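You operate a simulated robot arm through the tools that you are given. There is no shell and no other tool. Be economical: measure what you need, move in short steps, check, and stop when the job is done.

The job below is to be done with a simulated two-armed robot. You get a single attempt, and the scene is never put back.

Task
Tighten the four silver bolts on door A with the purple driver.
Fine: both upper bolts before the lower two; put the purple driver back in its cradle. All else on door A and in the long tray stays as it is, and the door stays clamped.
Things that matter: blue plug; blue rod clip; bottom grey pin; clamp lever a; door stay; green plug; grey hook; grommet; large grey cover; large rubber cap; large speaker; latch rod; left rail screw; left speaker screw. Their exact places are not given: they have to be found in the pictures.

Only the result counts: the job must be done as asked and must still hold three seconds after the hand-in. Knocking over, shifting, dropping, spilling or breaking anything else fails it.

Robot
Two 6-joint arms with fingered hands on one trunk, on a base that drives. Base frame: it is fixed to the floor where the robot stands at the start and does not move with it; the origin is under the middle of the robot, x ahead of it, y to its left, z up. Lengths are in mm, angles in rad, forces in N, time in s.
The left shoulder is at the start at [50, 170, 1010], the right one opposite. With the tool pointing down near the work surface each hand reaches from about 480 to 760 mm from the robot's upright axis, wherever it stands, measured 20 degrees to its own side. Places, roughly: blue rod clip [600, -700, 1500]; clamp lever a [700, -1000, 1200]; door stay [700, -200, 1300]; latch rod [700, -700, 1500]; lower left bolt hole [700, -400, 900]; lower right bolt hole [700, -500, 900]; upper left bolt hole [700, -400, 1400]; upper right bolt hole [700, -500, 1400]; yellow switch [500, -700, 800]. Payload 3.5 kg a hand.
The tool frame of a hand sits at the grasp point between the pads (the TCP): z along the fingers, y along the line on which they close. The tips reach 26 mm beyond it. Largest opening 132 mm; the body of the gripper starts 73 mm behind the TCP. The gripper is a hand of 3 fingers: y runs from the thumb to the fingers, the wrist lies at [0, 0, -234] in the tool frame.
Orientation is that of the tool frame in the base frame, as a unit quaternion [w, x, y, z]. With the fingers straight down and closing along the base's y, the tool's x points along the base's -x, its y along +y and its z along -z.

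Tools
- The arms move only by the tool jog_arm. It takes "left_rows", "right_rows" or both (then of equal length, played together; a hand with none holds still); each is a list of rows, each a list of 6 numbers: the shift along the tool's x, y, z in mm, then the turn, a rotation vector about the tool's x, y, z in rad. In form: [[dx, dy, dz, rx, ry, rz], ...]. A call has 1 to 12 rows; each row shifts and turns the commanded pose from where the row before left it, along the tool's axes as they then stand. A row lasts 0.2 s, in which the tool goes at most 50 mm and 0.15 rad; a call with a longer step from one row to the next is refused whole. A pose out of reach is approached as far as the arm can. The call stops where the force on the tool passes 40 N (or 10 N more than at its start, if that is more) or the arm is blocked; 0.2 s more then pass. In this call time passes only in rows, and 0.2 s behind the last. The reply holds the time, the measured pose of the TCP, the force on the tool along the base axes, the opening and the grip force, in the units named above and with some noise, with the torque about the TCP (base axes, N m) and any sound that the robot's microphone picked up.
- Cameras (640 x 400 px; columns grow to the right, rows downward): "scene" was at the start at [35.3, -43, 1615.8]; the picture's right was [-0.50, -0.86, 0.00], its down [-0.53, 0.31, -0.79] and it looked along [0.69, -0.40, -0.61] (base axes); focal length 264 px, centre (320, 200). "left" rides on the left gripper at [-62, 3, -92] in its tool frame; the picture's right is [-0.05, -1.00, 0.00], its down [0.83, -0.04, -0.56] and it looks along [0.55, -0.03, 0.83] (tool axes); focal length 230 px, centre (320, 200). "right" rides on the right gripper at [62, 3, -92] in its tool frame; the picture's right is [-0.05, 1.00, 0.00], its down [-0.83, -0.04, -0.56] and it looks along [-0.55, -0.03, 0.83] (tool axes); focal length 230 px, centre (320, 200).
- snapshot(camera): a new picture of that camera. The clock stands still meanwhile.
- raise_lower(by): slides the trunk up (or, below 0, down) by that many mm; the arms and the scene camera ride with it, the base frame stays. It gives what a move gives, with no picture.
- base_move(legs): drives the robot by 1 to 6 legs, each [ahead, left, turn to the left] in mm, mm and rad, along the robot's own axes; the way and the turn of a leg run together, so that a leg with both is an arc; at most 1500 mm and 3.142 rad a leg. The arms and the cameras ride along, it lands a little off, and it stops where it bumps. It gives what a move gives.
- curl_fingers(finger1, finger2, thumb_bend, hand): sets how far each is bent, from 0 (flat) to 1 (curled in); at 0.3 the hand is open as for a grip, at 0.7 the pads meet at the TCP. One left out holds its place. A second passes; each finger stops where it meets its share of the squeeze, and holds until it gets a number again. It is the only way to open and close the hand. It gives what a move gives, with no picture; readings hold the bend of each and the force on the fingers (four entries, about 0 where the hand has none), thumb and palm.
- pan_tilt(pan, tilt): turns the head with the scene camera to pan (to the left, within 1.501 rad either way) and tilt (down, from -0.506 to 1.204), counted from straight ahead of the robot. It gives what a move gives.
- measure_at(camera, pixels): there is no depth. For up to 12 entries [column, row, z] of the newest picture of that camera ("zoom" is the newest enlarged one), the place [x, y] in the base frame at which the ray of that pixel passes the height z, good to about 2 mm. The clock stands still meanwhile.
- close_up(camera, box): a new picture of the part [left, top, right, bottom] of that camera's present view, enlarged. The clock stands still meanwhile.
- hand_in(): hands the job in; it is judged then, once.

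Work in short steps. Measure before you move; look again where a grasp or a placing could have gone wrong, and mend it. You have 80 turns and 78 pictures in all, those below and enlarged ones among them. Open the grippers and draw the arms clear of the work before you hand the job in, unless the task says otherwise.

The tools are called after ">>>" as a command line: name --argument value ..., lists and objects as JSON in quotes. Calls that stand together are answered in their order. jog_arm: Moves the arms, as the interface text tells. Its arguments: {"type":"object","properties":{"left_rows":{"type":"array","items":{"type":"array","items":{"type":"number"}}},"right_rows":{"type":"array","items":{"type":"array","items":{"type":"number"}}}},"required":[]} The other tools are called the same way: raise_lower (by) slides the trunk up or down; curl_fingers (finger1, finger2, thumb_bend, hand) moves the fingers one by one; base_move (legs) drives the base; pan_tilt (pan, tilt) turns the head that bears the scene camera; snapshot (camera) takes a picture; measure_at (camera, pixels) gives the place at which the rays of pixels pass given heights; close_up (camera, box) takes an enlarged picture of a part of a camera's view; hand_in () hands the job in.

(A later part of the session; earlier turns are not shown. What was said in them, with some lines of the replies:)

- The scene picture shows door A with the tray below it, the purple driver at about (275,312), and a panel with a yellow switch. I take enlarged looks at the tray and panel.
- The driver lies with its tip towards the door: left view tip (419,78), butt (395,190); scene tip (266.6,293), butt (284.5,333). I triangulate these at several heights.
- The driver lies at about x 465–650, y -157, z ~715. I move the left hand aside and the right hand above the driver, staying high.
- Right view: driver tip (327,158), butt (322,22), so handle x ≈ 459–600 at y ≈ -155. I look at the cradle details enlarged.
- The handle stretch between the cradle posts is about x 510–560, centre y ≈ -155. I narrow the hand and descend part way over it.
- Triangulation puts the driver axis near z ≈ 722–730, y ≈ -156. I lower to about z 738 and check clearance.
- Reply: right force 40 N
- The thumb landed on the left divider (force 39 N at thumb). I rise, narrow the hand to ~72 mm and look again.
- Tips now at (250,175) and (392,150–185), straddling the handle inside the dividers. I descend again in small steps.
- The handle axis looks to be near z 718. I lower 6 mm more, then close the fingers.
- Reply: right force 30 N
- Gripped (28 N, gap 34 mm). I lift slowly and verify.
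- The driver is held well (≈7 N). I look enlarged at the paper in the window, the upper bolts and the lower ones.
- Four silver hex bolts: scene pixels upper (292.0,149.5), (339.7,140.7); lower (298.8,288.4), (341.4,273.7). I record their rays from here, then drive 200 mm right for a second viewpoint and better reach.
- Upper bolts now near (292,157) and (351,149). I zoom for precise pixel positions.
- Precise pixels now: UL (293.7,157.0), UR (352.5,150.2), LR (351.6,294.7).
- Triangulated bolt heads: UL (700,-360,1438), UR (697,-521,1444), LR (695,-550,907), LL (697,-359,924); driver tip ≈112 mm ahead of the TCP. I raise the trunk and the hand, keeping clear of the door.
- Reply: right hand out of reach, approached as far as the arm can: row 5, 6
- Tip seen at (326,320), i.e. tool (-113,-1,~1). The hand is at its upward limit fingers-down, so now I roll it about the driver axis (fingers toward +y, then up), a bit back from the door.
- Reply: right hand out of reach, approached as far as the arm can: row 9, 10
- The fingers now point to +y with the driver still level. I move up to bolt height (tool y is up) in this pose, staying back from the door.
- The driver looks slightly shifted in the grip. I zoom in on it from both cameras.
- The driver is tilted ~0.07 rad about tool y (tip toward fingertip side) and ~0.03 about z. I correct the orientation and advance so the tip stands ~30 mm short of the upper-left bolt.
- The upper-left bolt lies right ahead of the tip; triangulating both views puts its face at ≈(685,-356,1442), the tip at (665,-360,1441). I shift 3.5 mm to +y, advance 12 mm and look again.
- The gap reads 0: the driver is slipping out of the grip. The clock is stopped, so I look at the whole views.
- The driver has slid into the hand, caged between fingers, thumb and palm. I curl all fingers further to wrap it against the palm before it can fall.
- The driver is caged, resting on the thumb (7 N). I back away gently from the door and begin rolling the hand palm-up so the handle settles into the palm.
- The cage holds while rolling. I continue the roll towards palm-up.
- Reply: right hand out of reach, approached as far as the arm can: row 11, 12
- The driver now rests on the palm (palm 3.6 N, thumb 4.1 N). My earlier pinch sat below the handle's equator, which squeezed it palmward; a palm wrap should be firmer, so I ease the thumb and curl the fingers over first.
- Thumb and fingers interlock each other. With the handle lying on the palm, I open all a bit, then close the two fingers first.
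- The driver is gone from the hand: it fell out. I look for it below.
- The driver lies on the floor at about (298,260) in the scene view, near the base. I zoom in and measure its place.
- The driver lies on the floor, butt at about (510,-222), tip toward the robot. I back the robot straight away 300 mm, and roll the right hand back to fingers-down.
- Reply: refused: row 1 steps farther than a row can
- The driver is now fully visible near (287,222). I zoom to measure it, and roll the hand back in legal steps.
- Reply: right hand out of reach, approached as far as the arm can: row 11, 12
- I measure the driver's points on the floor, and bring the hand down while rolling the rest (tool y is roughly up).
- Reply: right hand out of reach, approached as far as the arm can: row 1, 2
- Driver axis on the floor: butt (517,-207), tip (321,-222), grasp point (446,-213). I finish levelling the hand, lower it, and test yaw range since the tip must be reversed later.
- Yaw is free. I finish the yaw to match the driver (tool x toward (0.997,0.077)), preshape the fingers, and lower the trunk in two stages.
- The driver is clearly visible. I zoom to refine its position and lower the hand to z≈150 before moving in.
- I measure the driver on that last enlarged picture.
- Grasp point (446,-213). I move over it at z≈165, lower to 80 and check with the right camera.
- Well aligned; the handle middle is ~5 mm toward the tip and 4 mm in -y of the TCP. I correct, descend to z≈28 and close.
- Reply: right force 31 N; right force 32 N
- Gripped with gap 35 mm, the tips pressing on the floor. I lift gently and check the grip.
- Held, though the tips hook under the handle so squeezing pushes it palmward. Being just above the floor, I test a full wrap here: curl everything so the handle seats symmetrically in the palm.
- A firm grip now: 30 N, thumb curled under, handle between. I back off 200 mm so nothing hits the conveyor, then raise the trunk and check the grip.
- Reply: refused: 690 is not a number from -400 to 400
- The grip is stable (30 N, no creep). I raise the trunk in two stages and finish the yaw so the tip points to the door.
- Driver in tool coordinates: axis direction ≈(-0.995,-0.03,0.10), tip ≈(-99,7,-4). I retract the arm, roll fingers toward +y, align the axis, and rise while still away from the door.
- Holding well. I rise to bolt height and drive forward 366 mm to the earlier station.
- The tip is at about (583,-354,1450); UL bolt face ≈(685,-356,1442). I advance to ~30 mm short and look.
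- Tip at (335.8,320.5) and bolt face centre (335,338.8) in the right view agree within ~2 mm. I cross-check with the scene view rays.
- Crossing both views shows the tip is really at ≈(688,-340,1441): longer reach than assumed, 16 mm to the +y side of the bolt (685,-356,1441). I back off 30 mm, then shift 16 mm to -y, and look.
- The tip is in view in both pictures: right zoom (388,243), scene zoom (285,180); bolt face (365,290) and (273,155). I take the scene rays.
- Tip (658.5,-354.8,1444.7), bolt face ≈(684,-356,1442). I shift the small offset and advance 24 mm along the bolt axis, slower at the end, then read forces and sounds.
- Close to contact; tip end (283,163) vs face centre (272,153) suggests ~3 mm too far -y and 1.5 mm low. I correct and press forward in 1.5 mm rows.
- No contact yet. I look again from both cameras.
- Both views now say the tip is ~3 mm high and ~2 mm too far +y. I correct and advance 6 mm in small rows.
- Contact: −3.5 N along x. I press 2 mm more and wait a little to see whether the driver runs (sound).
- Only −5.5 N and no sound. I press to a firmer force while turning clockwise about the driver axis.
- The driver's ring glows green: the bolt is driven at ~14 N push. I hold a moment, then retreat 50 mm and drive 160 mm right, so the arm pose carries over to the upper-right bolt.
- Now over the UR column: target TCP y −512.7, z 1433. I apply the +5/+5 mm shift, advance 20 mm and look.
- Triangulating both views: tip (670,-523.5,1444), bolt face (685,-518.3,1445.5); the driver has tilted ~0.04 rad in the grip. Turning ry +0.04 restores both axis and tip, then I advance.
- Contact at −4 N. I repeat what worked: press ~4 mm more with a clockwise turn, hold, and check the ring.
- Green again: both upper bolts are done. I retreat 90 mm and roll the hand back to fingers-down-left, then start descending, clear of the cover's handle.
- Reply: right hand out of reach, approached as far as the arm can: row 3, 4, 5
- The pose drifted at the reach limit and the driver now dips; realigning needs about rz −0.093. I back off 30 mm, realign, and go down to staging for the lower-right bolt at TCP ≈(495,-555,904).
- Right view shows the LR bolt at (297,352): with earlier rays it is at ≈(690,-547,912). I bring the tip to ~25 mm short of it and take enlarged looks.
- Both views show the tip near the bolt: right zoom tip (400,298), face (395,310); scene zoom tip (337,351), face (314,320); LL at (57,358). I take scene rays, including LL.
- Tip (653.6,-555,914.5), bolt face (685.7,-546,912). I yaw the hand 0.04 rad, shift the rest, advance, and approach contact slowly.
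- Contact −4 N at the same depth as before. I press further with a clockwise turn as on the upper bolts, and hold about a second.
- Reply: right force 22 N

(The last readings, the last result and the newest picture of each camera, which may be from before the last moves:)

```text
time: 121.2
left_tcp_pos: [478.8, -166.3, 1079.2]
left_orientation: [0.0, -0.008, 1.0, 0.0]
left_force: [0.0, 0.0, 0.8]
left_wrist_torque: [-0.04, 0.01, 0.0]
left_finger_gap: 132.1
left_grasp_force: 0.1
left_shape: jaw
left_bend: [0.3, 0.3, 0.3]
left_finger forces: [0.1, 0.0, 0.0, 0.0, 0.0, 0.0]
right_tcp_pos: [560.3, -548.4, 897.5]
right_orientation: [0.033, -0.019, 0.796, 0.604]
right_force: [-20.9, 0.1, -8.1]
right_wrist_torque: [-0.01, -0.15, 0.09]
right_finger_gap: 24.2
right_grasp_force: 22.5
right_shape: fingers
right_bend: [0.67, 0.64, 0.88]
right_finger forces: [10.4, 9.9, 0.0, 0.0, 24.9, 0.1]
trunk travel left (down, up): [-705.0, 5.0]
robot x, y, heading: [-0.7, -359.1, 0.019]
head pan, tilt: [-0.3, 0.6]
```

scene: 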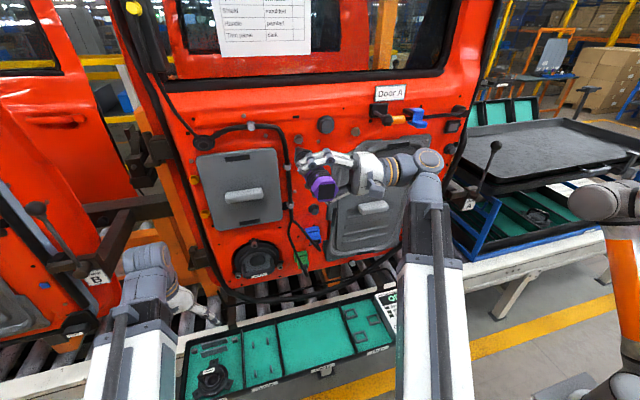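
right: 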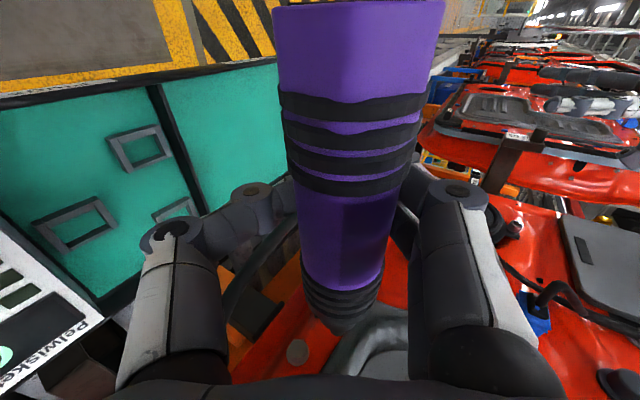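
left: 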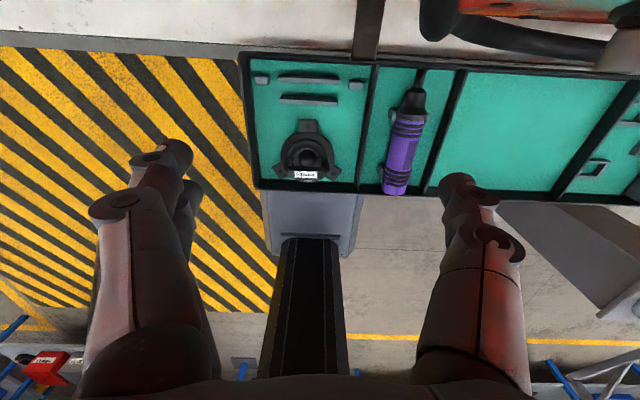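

Firm contact at −21 N. I spend one picture to confirm the ring and the driver's pose.

>>> close_up --camera "scene" --box '[270, 240, 398, 320]'

```text
5.00 times, centred on (334, 280) of scene
```

zoom: 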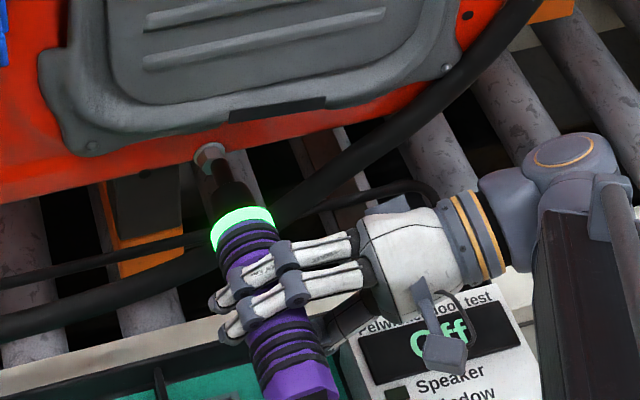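

Green on LR too. I retreat 50 mm and drive 186 mm left toward the lower-left bolt; the driver's axis points in this picture are measured as well.

>>> measure_at --camera "zoom" --pixels '[[220, 170, 912], [243, 228, 912], [287, 338, 912], [287, 338, 905], [303, 380, 912]]'

>>> jog_arm --right_rows '[[5, 0.35, -0.15, 0, 0, 0], [15, 1, -0.45, 0, 0, 0], [15, 1, -0.45, 0, 0, 0], [15, 1, -0.45, 0, 0, 0], [0, 0, 0, 0, 0, 0]]'

>>> base_move --legs '[[0, 186, 0]]'

```text
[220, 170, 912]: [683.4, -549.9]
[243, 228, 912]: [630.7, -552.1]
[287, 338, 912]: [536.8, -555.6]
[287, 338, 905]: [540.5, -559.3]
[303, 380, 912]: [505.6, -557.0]
```

```text
time: 122.4
left_tcp_pos: [479.9, -166.8, 1079.1]
left_orientation: [0.0, -0.007, 1.0, 0.0]
left_force: [0.6, 0.3, -0.1]
left_wrist_torque: [0.01, -0.01, -0.03]
left_finger_gap: 132.3
left_grasp_force: 0.1
left_shape: jaw
left_bend: [0.3, 0.3, 0.3]
left_finger forces: [0.0, 0.0, 0.1, 0.0, 0.0, 0.0]
right_tcp_pos: [513.2, -549.6, 897.6]
right_orientation: [0.032, -0.019, 0.796, 0.604]
right_force: [0.3, -0.4, -6.0]
right_wrist_torque: [0.01, 0.05, -0.03]
right_finger_gap: 24.3
right_grasp_force: 22.2
right_shape: fingers
right_bend: [0.67, 0.65, 0.88]
right_finger forces: [10.2, 9.9, 0.0, 0.0, 25.0, 0.1]
trunk travel left (down, up): [-705.0, 5.0]
robot x, y, heading: [-0.4, -360.2, 0.014]
head pan, tilt: [-0.3, 0.6]
```

```text
time: 123.9
left_tcp_pos: [476.3, 21.8, 1079.6]
left_orientation: [0.0, -0.008, 1.0, 0.0]
left_force: [-0.7, 1.1, -0.1]
left_wrist_torque: [0.01, -0.03, 0.0]
left_finger_gap: 131.6
left_grasp_force: 0.2
left_shape: jaw
left_bend: [0.3, 0.3, 0.3]
left_finger forces: [0.0, 0.0, 0.1, 0.0, 0.0, 0.1]
right_tcp_pos: [509.6, -361.8, 898.0]
right_orientation: [0.033, -0.019, 0.796, 0.604]
right_force: [0.6, 0.6, -6.2]
right_wrist_torque: [0.0, 0.06, -0.01]
right_finger_gap: 24.0
right_grasp_force: 23.0
right_shape: fingers
right_bend: [0.67, 0.65, 0.88]
right_finger forces: [10.2, 10.0, 0.0, 0.1, 25.0, 0.0]
trunk travel left (down, up): [-705.0, 5.0]
robot x, y, heading: [-6.0, -176.7, 0.01]
head pan, tilt: [-0.3, 0.6]
```

TCP y is on target. I raise 14 mm, advance 25 mm and take a right-camera zoom to refine the LL bolt.

>>> jog_arm --right_rows '[[-1, 13.4, -3.7, 0, 0, 0], [-12.5, -0.9, 0.4, 0, 0, 0], [-12.4, -0.9, 0.4, 0, 0, 0], [0, 0, 0, 0, 0, 0]]'

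>>> close_up --camera "right" --box '[240, 260, 400, 360]'

```text
time: 124.9
left_tcp_pos: [476.8, 19.5, 1078.8]
left_orientation: [0.0, -0.008, 1.0, 0.0]
left_force: [0.5, 0.1, 0.2]
left_wrist_torque: [0.01, 0.03, 0.02]
left_finger_gap: 131.8
left_grasp_force: 0.1
left_shape: jaw
left_bend: [0.3, 0.3, 0.3]
left_finger forces: [0.0, 0.0, 0.1, 0.0, 0.0, 0.1]
right_tcp_pos: [535.2, -361.7, 910.4]
right_orientation: [0.032, -0.02, 0.796, 0.605]
right_force: [-0.6, -0.2, -6.2]
right_wrist_torque: [0.02, 0.06, -0.01]
right_finger_gap: 23.9
right_grasp_force: 22.6
right_shape: fingers
right_bend: [0.67, 0.65, 0.88]
right_finger forces: [10.2, 10.0, 0.0, 0.0, 25.0, 0.0]
trunk travel left (down, up): [-705.0, 5.0]
robot x, y, heading: [-2.4, -173.7, 0.011]
head pan, tilt: [-0.3, 0.6]
```

```text
4.00 times, centred on (320, 310) of right
```

zoom: 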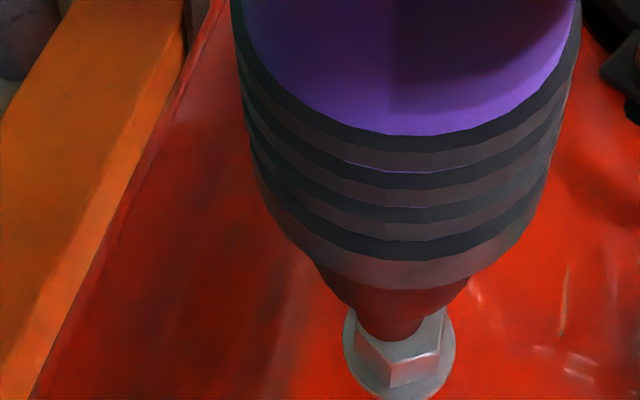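

Tip (338,344) and bolt face (339.5,343) nearly coincide while still short, so the tip must go about +8 mm in y. I shift, advance, and feel for contact.

>>> jog_arm --right_rows '[[0, 3.6, 7.3, 0, 0, 0], [-9, -0.6, 0.3, 0, 0, 0], [-9, -0.6, 0.3, 0, 0, 0], [-2, -0.14, 0.06, 0, 0, 0], [-2, -0.14, 0.06, 0, 0, 0], [-2, -0.14, 0.06, 0, 0, 0], [0, 0, 0, 0, 0, 0]]'

```text
time: 126.5
left_tcp_pos: [477.6, 19.9, 1079.8]
left_orientation: [-0.001, -0.008, 1.0, 0.0]
left_force: [-0.2, 0.1, -0.7]
left_wrist_torque: [-0.02, 0.0, 0.02]
left_finger_gap: 131.9
left_grasp_force: 0.1
left_shape: jaw
left_bend: [0.3, 0.3, 0.3]
left_finger forces: [0.1, 0.0, 0.1, 0.0, 0.0, 0.0]
right_tcp_pos: [558.5, -354.0, 913.2]
right_orientation: [0.034, -0.019, 0.795, 0.605]
right_force: [-3.4, -0.2, -6.2]
right_wrist_torque: [0.02, -0.03, 0.0]
right_finger_gap: 24.1
right_grasp_force: 23.1
right_shape: fingers
right_bend: [0.67, 0.65, 0.88]
right_finger forces: [10.2, 9.9, 0.1, 0.0, 25.3, 0.1]
trunk travel left (down, up): [-705.0, 5.0]
robot x, y, heading: [-2.7, -177.0, 0.017]
head pan, tilt: [-0.3, 0.6]
```

Contact at −3.4 N at face depth. I press with a clockwise turn and hold as with the other bolts.

>>> jog_arm --right_rows '[[-1.5, -0.1, 0.05, 0, 0, 0], [-1.5, -0.1, 0.05, 0, 0, 0], [-1.5, -0.1, 0.05, 0, 0, 0], [0.1, -0.2, 1.34, -0.0996, -0.0068, 0.003], [0.1, -0.2, 1.34, -0.0996, -0.0068, 0.003], [0.1, -0.2, 1.34, -0.0996, -0.0068, 0.003], [-1.5, 0, 0, 0, 0, 0], [0, 0, 0, 0, 0, 0], [0, 0, 0, 0, 0, 0], [0, 0, 0, 0, 0, 0]]'

```text
time: 128.7
left_tcp_pos: [475.5, 19.6, 1079.6]
left_orientation: [0.0, -0.007, 1.0, 0.0]
left_force: [-0.4, 0.7, 0.3]
left_wrist_torque: [-0.01, -0.02, 0.01]
left_finger_gap: 132.0
left_grasp_force: 0.0
left_shape: jaw
left_bend: [0.3, 0.3, 0.3]
left_finger forces: [0.0, 0.0, 0.1, 0.1, 0.1, 0.0]
right_tcp_pos: [564.9, -348.8, 913.1]
right_orientation: [0.034, -0.015, 0.697, 0.716]
right_force: [-18.1, 1.1, -8.3]
right_wrist_torque: [0.03, -0.08, -0.01]
right_finger_gap: 19.8
right_grasp_force: 21.5
right_shape: fingers
right_bend: [0.69, 0.67, 0.88]
right_finger forces: [9.4, 9.4, 0.1, 0.0, 25.1, 0.1]
trunk travel left (down, up): [-705.0, 5.0]
robot x, y, heading: [-2.6, -175.7, 0.02]
head pan, tilt: [-0.3, 0.6]
```

−18 N with the turn completed at face depth; the grip gap is shrinking, so I end pressing here. I retreat 90 mm and roll back to fingers-down, which holds the driver best.

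>>> jog_arm --right_rows '[[4, 0.3, -0.1, 0, 0, 0], [12, 0.8, -0.3, 0, 0, 0], [15, 1, -0.4, 0, 0, 0], [15, 1, -0.4, 0, 0, 0], [15, 1, -0.4, 0, 0, 0], [15, 1, -0.4, 0, 0, 0], [12, 0.8, -0.3, 0.1, 0, 0], [0, 0, 0, 0.13, 0, 0], [0, 0, 0, 0.13, 0, 0], [0, 0, 0, 0.13, 0, 0], [0, 0, 0, 0.13, 0, 0], [0, 0, 0, 0.13, 0, 0]]'

>>> jog_arm --right_rows '[[0, 0, 0, 0.13, 0, 0], [0, 0, 0, 0.13, 0, 0], [0, 0, 0, 0.13, 0, 0], [0, 0, 0, 0.13, 0, 0], [0, 0, 0, 0.13, 0, 0], [0, 0, 0, 0.13, 0, 0], [0, 0, 0, 0.068, 0, -0.04], [0, 0, 0, 0, 0, -0.047], [0, 0, 0, 0, 0, 0]]'

```text
time: 131.3
left_tcp_pos: [476.7, 18.9, 1079.6]
left_orientation: [0.0, -0.008, 1.0, 0.001]
left_force: [0.4, -0.1, -0.1]
left_wrist_torque: [0.02, -0.01, -0.02]
left_finger_gap: 131.8
left_grasp_force: 0.2
left_shape: jaw
left_bend: [0.3, 0.3, 0.3]
left_finger forces: [0.0, 0.0, 0.0, 0.1, 0.1, 0.0]
right_tcp_pos: [475.3, -350.3, 911.8]
right_orientation: [0.038, 0.001, 0.911, 0.41]
right_force: [0.2, -0.2, -6.1]
right_wrist_torque: [0.02, 0.02, 0.0]
right_finger_gap: 19.3
right_grasp_force: 21.8
right_shape: fingers
right_bend: [0.69, 0.67, 0.88]
right_finger forces: [9.1, 10.0, 0.0, 0.0, 24.4, 0.1]
trunk travel left (down, up): [-705.0, 5.0]
robot x, y, heading: [-6.4, -173.6, 0.016]
head pan, tilt: [-0.3, 0.6]
```

```text
time: 133.3
left_tcp_pos: [477.4, 20.1, 1079.4]
left_orientation: [0.0, -0.008, 1.0, 0.0]
left_force: [0.3, 0.9, 1.2]
left_wrist_torque: [0.0, 0.02, -0.04]
left_finger_gap: 131.6
left_grasp_force: 0.0
left_shape: jaw
left_bend: [0.3, 0.3, 0.3]
left_finger forces: [0.0, 0.1, 0.1, 0.0, 0.1, 0.1]
right_tcp_pos: [483.1, -350.7, 909.6]
right_orientation: [0.034, -0.028, 0.999, -0.002]
right_force: [-0.2, 0.0, -5.6]
right_wrist_torque: [-0.06, 0.01, 0.02]
right_finger_gap: 18.9
right_grasp_force: 23.5
right_shape: fingers
right_bend: [0.69, 0.67, 0.88]
right_finger forces: [10.7, 12.0, 0.0, 0.1, 23.9, 0.1]
right hand out of reach, approached as far as the arm can: row 6
trunk travel left (down, up): [-705.0, 5.0]
robot x, y, heading: [-2.0, -169.2, 0.019]
head pan, tilt: [-0.3, 0.6]
```

Still held, driver level along x. I drive 184 mm left to bring the driver over its cradle line, then lower to z≈840 and move forward (reverse of the original lift path).

>>> base_move --legs '[[0, 184, 0]]'

>>> jog_arm --right_rows '[[-2, 0, 25, 0, 0, 0], [-2, 0, 25, 0, 0, 0], [-1, 0, 20, 0, 0, 0], [-18, -1, 1.2, 0, 0, 0], [-18, -1, 1.2, 0, 0, 0], [-16, -1, 1.1, 0, 0, 0], [-2, 0, 25, 0, 0, 0], [-2, 0, 25, 0, 0, 0], [0, 0, 0, 0, 0, 0]]'

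```text
time: 134.8
left_tcp_pos: [474.3, 205.6, 1078.5]
left_orientation: [0.0, -0.009, 1.0, 0.001]
left_force: [0.1, 1.0, 0.7]
left_wrist_torque: [-0.04, -0.01, 0.01]
left_finger_gap: 131.8
left_grasp_force: 0.1
left_shape: jaw
left_bend: [0.3, 0.3, 0.3]
left_finger forces: [0.0, 0.0, 0.1, 0.0, 0.0, 0.1]
right_tcp_pos: [480.4, -165.7, 909.5]
right_orientation: [0.034, -0.029, 0.999, -0.003]
right_force: [-0.5, 0.2, -5.8]
right_wrist_torque: [-0.09, 0.01, 0.02]
right_finger_gap: 19.2
right_grasp_force: 23.1
right_shape: fingers
right_bend: [0.69, 0.67, 0.88]
right_finger forces: [10.8, 12.1, 0.1, 0.1, 23.8, 0.1]
trunk travel left (down, up): [-705.0, 5.0]
robot x, y, heading: [-5.9, 10.5, 0.015]
head pan, tilt: [-0.3, 0.6]
```

```text
time: 136.8
left_tcp_pos: [474.1, 204.2, 1078.1]
left_orientation: [0.0, -0.008, 1.0, 0.0]
left_force: [-0.6, -0.9, 0.7]
left_wrist_torque: [0.03, -0.01, 0.0]
left_finger_gap: 132.1
left_grasp_force: 0.0
left_shape: jaw
left_bend: [0.3, 0.3, 0.3]
left_finger forces: [0.0, 0.0, 0.1, 0.0, 0.1, 0.0]
right_tcp_pos: [547.6, -165.5, 789.0]
right_orientation: [0.034, -0.029, 0.999, -0.001]
right_force: [0.8, 0.2, -6.6]
right_wrist_torque: [-0.07, 0.02, -0.01]
right_finger_gap: 18.9
right_grasp_force: 22.9
right_shape: fingers
right_bend: [0.69, 0.67, 0.88]
right_finger forces: [10.6, 12.0, 0.0, 0.0, 23.7, 0.1]
trunk travel left (down, up): [-705.0, 5.0]
robot x, y, heading: [-5.8, 10.5, 0.016]
head pan, tilt: [-0.3, 0.6]
```

At (547.6,-165.5,789) above the cradle. I use the last picture, from the right camera, to see the driver against the compartment.

>>> snapshot --camera "right"

```text
0 pictures are left
```

right: 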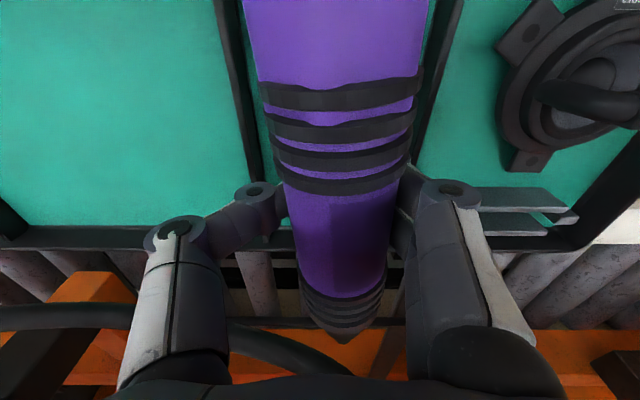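

Estimate: handle middle at tool (-11,9,-16), axis yawed +0.056 and tip up 0.04 rad relative to base x. I straighten it, move TCP to x≈524.5, y≈-165, and lower to about z 728.

>>> jog_arm --right_rows '[[11.5, 0, 0, 0.001, 0.042, 0.056], [11.5, 0, -0.3, 0, 0, 0], [0.5, 0, 20, 0, 0, 0], [0.5, 0, 20, 0, 0, 0], [0.3, 0, 12, 0, 0, 0], [0.2, 0, 8, 0, 0, 0], [0, 0, 0, 0, 0, 0]]'

```text
time: 138.4
left_tcp_pos: [472.6, 204.3, 1078.5]
left_orientation: [0.0, -0.009, 1.0, -0.001]
left_force: [-0.3, 1.1, -0.5]
left_wrist_torque: [-0.02, 0.0, -0.02]
left_finger_gap: 131.9
left_grasp_force: 0.0
left_shape: jaw
left_bend: [0.3, 0.3, 0.3]
left_finger forces: [0.0, 0.0, 0.0, 0.1, 0.0, 0.0]
right_tcp_pos: [527.2, -166.5, 731.2]
right_orientation: [0.013, -0.001, 1.0, -0.001]
right_force: [-0.2, -0.6, -5.6]
right_wrist_torque: [-0.07, 0.06, -0.02]
right_finger_gap: 19.1
right_grasp_force: 23.2
right_shape: fingers
right_bend: [0.69, 0.67, 0.88]
right_finger forces: [10.1, 12.3, 0.1, 0.0, 23.7, 0.0]
trunk travel left (down, up): [-705.0, 5.0]
robot x, y, heading: [-5.1, 9.3, 0.013]
head pan, tilt: [-0.3, 0.6]
```

No contact yet. I fine-adjust and lower in 3 mm rows, watching for the tray floor.

>>> jog_arm --right_rows '[[2, 1.5, 3, 0, 0, 0], [0, 0, 3, 0, 0, 0], [0, 0, 3, 0, 0, 0], [0, 0, 3, 0, 0, 0], [0, 0, 0, 0, 0, 0]]'

```text
time: 139.6
left_tcp_pos: [472.2, 205.2, 1078.7]
left_orientation: [0.001, -0.009, 1.0, 0.0]
left_force: [-0.1, -0.9, 0.7]
left_wrist_torque: [0.02, 0.0, 0.0]
left_finger_gap: 132.0
left_grasp_force: 0.1
left_shape: jaw
left_bend: [0.3, 0.3, 0.3]
left_finger forces: [0.0, 0.1, 0.0, 0.0, 0.0, 0.1]
right_tcp_pos: [524.1, -163.4, 720.5]
right_orientation: [0.014, -0.001, 1.0, 0.0]
right_force: [0.9, 5.0, 23.3]
right_wrist_torque: [0.67, 0.15, -0.06]
right_finger_gap: 16.8
right_grasp_force: 33.2
right_shape: fingers
right_bend: [0.71, 0.7, 0.88]
right_finger forces: [17.9, 26.2, 0.0, 0.0, 21.2, 0.0]
trunk travel left (down, up): [-705.0, 5.0]
robot x, y, heading: [-6.7, 8.9, 0.016]
head pan, tilt: [-0.3, 0.6]
```

Finger tips touch the tray floor at z≈721 with the driver just above its cradle. I ease up 4 mm and open gradually so the driver settles between the posts.

>>> jog_arm --right_rows '[[0, 0, -5, 0, 0, 0], [0, 0, 0, 0, 0, 0]]'

>>> curl_fingers --hand "right" --finger1 0.55 --finger2 0.55 --thumb_bend 0.7

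>>> curl_fingers --hand "right" --finger1 0.43 --finger2 0.43 --thumb_bend 0.55

```text
time: 140.2
left_tcp_pos: [473.5, 205.6, 1079.0]
left_orientation: [0.0, -0.009, 1.0, 0.0]
left_force: [-0.1, -0.9, -0.2]
left_wrist_torque: [0.02, -0.01, -0.03]
left_finger_gap: 131.6
left_grasp_force: 0.1
left_shape: jaw
left_bend: [0.3, 0.3, 0.3]
left_finger forces: [0.1, 0.0, 0.1, 0.1, 0.0, 0.1]
right_tcp_pos: [523.5, -165.8, 722.8]
right_orientation: [0.012, 0.0, 1.0, -0.003]
right_force: [-0.5, -0.3, -6.2]
right_wrist_torque: [-0.02, 0.05, -0.01]
right_finger_gap: 17.6
right_grasp_force: 21.8
right_shape: fingers
right_bend: [0.7, 0.67, 0.88]
right_finger forces: [9.6, 11.4, 0.1, 0.0, 22.1, 0.0]
trunk travel left (down, up): [-705.0, 5.0]
robot x, y, heading: [-4.4, 7.0, 0.018]
head pan, tilt: [-0.3, 0.6]
```

```text
time: 141.2
left_tcp_pos: [473.8, 204.5, 1080.2]
left_orientation: [0.0, -0.009, 1.0, 0.001]
left_force: [0.1, 0.2, 0.8]
left_wrist_torque: [0.0, 0.0, 0.01]
left_finger_gap: 131.8
left_grasp_force: 0.1
left_shape: jaw
left_bend: [0.3, 0.3, 0.3]
left_finger forces: [0.0, 0.0, 0.0, 0.0, 0.0, 0.0]
right_tcp_pos: [524.3, -165.0, 723.5]
right_orientation: [0.014, -0.001, 1.0, -0.001]
right_force: [-0.1, -4.2, 12.9]
right_wrist_torque: [0.29, 0.1, 0.01]
right_finger_gap: 24.2
right_grasp_force: 9.8
right_shape: fingers
right_bend: [0.6, 0.58, 0.69]
right_finger forces: [8.3, 8.3, 0.0, 0.0, 3.0, 0.1]
trunk travel left (down, up): [-705.0, 5.0]
robot x, y, heading: [-6.8, 10.4, 0.02]
head pan, tilt: [-0.3, 0.6]
```

```text
time: 142.2
left_tcp_pos: [473.0, 204.1, 1079.9]
left_orientation: [0.0, -0.009, 1.0, 0.0]
left_force: [-0.1, -0.9, 0.0]
left_wrist_torque: [0.02, 0.01, 0.02]
left_finger_gap: 131.8
left_grasp_force: 0.2
left_shape: jaw
left_bend: [0.3, 0.3, 0.3]
left_finger forces: [0.1, 0.0, 0.0, 0.0, 0.1, 0.0]
right_tcp_pos: [523.7, -164.4, 724.1]
right_orientation: [0.014, -0.001, 1.0, -0.001]
right_force: [2.7, -5.9, 23.8]
right_wrist_torque: [0.52, 0.2, 0.1]
right_finger_gap: 56.0
right_grasp_force: 12.2
right_shape: fingers
right_bend: [0.55, 0.43, 0.55]
right_finger forces: [20.6, 0.1, 0.1, 0.0, 3.5, 0.1]
trunk travel left (down, up): [-705.0, 5.0]
robot x, y, heading: [-6.8, 4.9, 0.014]
head pan, tilt: [-0.3, 0.6]
```

Finger 1 is blocked at 0.55 (20 N, likely pressed on the floor or a post). I ease up 5 mm and command it open again.

>>> jog_arm --right_rows '[[0, 0, -5, 0, 0, 0], [0, 0, 0, 0, 0, 0]]'

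>>> curl_fingers --hand "right" --finger1 0.43 --finger2 0.43 --thumb_bend 0.53

```text
time: 142.8
left_tcp_pos: [473.0, 205.0, 1078.0]
left_orientation: [0.001, -0.009, 1.0, 0.0]
left_force: [0.6, 0.7, -0.3]
left_wrist_torque: [-0.01, 0.02, -0.02]
left_finger_gap: 131.9
left_grasp_force: 0.1
left_shape: jaw
left_bend: [0.3, 0.3, 0.3]
left_finger forces: [0.1, 0.1, 0.1, 0.0, 0.0, 0.1]
right_tcp_pos: [523.7, -164.0, 728.7]
right_orientation: [0.012, -0.001, 1.0, -0.001]
right_force: [-0.3, 0.4, -0.5]
right_wrist_torque: [-0.02, -0.01, 0.0]
right_finger_gap: 70.6
right_grasp_force: 0.0
right_shape: fingers
right_bend: [0.43, 0.43, 0.55]
right_finger forces: [0.0, 0.0, 0.0, 0.0, 0.1, 0.1]
trunk travel left (down, up): [-705.0, 5.0]
robot x, y, heading: [-9.4, 8.2, 0.019]
head pan, tilt: [-0.3, 0.6]
```

```text
time: 143.8
left_tcp_pos: [473.8, 204.8, 1079.4]
left_orientation: [0.0, -0.009, 1.0, 0.0]
left_force: [-0.5, -0.8, 0.0]
left_wrist_torque: [-0.01, -0.01, 0.01]
left_finger_gap: 132.0
left_grasp_force: 0.1
left_shape: jaw
left_bend: [0.3, 0.3, 0.3]
left_finger forces: [0.0, 0.0, 0.0, 0.1, 0.1, 0.0]
right_tcp_pos: [523.8, -164.5, 727.4]
right_orientation: [0.013, -0.001, 1.0, -0.002]
right_force: [0.1, 0.3, 1.0]
right_wrist_torque: [0.04, -0.03, -0.02]
right_finger_gap: 73.9
right_grasp_force: 0.0
right_shape: fingers
right_bend: [0.43, 0.43, 0.53]
right_finger forces: [0.0, 0.0, 0.0, 0.1, 0.0, 0.0]
trunk travel left (down, up): [-705.0, 5.0]
robot x, y, heading: [-9.7, 9.3, 0.021]
head pan, tilt: [-0.3, 0.6]
5 turns are left
```

All forces are zero and the driver is released. I raise the hand straight up and draw it back clear of the work.

>>> jog_arm --right_rows '[[0, 0, -10, 0, 0, 0], [0, 0, -20, 0, 0, 0], [0, 0, -40, 0, 0, 0], [0, 0, -40, 0, 0, 0], [0, 0, -40, 0, 0, 0], [0, 0, -40, 0, 0, 0], [0, 0, -40, 0, 0, 0], [0, 0, 0, 0, 0, 0]]'

```text
time: 145.6
left_tcp_pos: [473.6, 205.2, 1078.5]
left_orientation: [0.0, -0.009, 1.0, 0.0]
left_force: [0.0, 0.1, 0.4]
left_wrist_torque: [0.0, 0.01, 0.0]
left_finger_gap: 132.0
left_grasp_force: 0.1
left_shape: jaw
left_bend: [0.3, 0.3, 0.3]
left_finger forces: [0.0, 0.0, 0.1, 0.0, 0.0, 0.0]
right_tcp_pos: [517.7, -160.8, 957.4]
right_orientation: [0.013, -0.002, 1.0, -0.001]
right_force: [-0.3, -0.1, -0.3]
right_wrist_torque: [-0.03, 0.03, 0.02]
right_finger_gap: 73.6
right_grasp_force: 0.1
right_shape: fingers
right_bend: [0.43, 0.43, 0.53]
right_finger forces: [0.1, 0.0, 0.0, 0.0, 0.1, 0.0]
trunk travel left (down, up): [-705.0, 5.0]
robot x, y, heading: [-8.3, 9.3, 0.015]
head pan, tilt: [-0.3, 0.6]
4 turns are left
```

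The hand came away empty (no weight). I open it and drive back 200 mm to be clear.

>>> curl_fingers --hand "right" --finger1 0.3 --finger2 0.3 --thumb_bend 0.3

>>> base_move --legs '[[-200, 0, 0]]'

```text
time: 146.6
left_tcp_pos: [474.6, 204.9, 1078.8]
left_orientation: [0.0, -0.008, 1.0, -0.001]
left_force: [0.9, -0.5, 0.8]
left_wrist_torque: [0.02, -0.01, 0.03]
left_finger_gap: 131.9
left_grasp_force: 0.1
left_shape: jaw
left_bend: [0.3, 0.3, 0.3]
left_finger forces: [0.0, 0.0, 0.1, 0.1, 0.0, 0.0]
right_tcp_pos: [518.2, -161.0, 956.4]
right_orientation: [0.012, -0.001, 1.0, 0.0]
right_force: [-0.2, 0.2, -0.1]
right_wrist_torque: [-0.01, 0.0, 0.0]
right_finger_gap: 134.0
right_grasp_force: 0.1
right_shape: fingers
right_bend: [0.3, 0.3, 0.3]
right_finger forces: [0.0, 0.1, 0.1, 0.0, 0.1, 0.0]
trunk travel left (down, up): [-705.0, 5.0]
robot x, y, heading: [-6.9, 7.5, 0.015]
head pan, tilt: [-0.3, 0.6]
```

```text
time: 148.2
left_tcp_pos: [275.4, 201.2, 1080.0]
left_orientation: [0.0, -0.009, 1.0, 0.001]
left_force: [0.1, -0.6, 0.8]
left_wrist_torque: [-0.03, -0.01, 0.0]
left_finger_gap: 131.9
left_grasp_force: 0.1
left_shape: jaw
left_bend: [0.3, 0.3, 0.3]
left_finger forces: [0.1, 0.0, 0.0, 0.1, 0.0, 0.1]
right_tcp_pos: [319.9, -163.8, 958.4]
right_orientation: [0.014, -0.001, 1.0, 0.0]
right_force: [0.5, 0.2, 1.1]
right_wrist_torque: [-0.01, -0.02, -0.02]
right_finger_gap: 133.9
right_grasp_force: 0.1
right_shape: fingers
right_bend: [0.3, 0.3, 0.3]
right_finger forces: [0.0, 0.0, 0.0, 0.0, 0.1, 0.0]
trunk travel left (down, up): [-705.0, 5.0]
robot x, y, heading: [-205.9, 3.1, 0.016]
head pan, tilt: [-0.3, 0.6]
3 turns are left
```

Both hands are open and clear of the work, so I hand in.

>>> hand_in

```text
The job is handed in.
```

I've handed the job in, but two results are unconfirmed: whether the lower-left bolt is tight, and whether the driver is fully seated in its cradle.

- **Bolts:** I drove both upper bolts first, then lower right, then lower left. The driver's ring lit green on the first three. I pressed the lower-left bolt at about 18 N with the same turn, but didn't photograph the ring there.
- **Driver:** It fell out of the hand to the floor once, and I picked it up again. At the end I released it over the cradle and the hand came away empty, but I had no pictures left to check that it sits between the posts.
- **Everything else:** Early on, the thumb pressed the tray divider at about 39 N. I didn't mean to touch anything else on the door or in the tray, but took no final picture to check.
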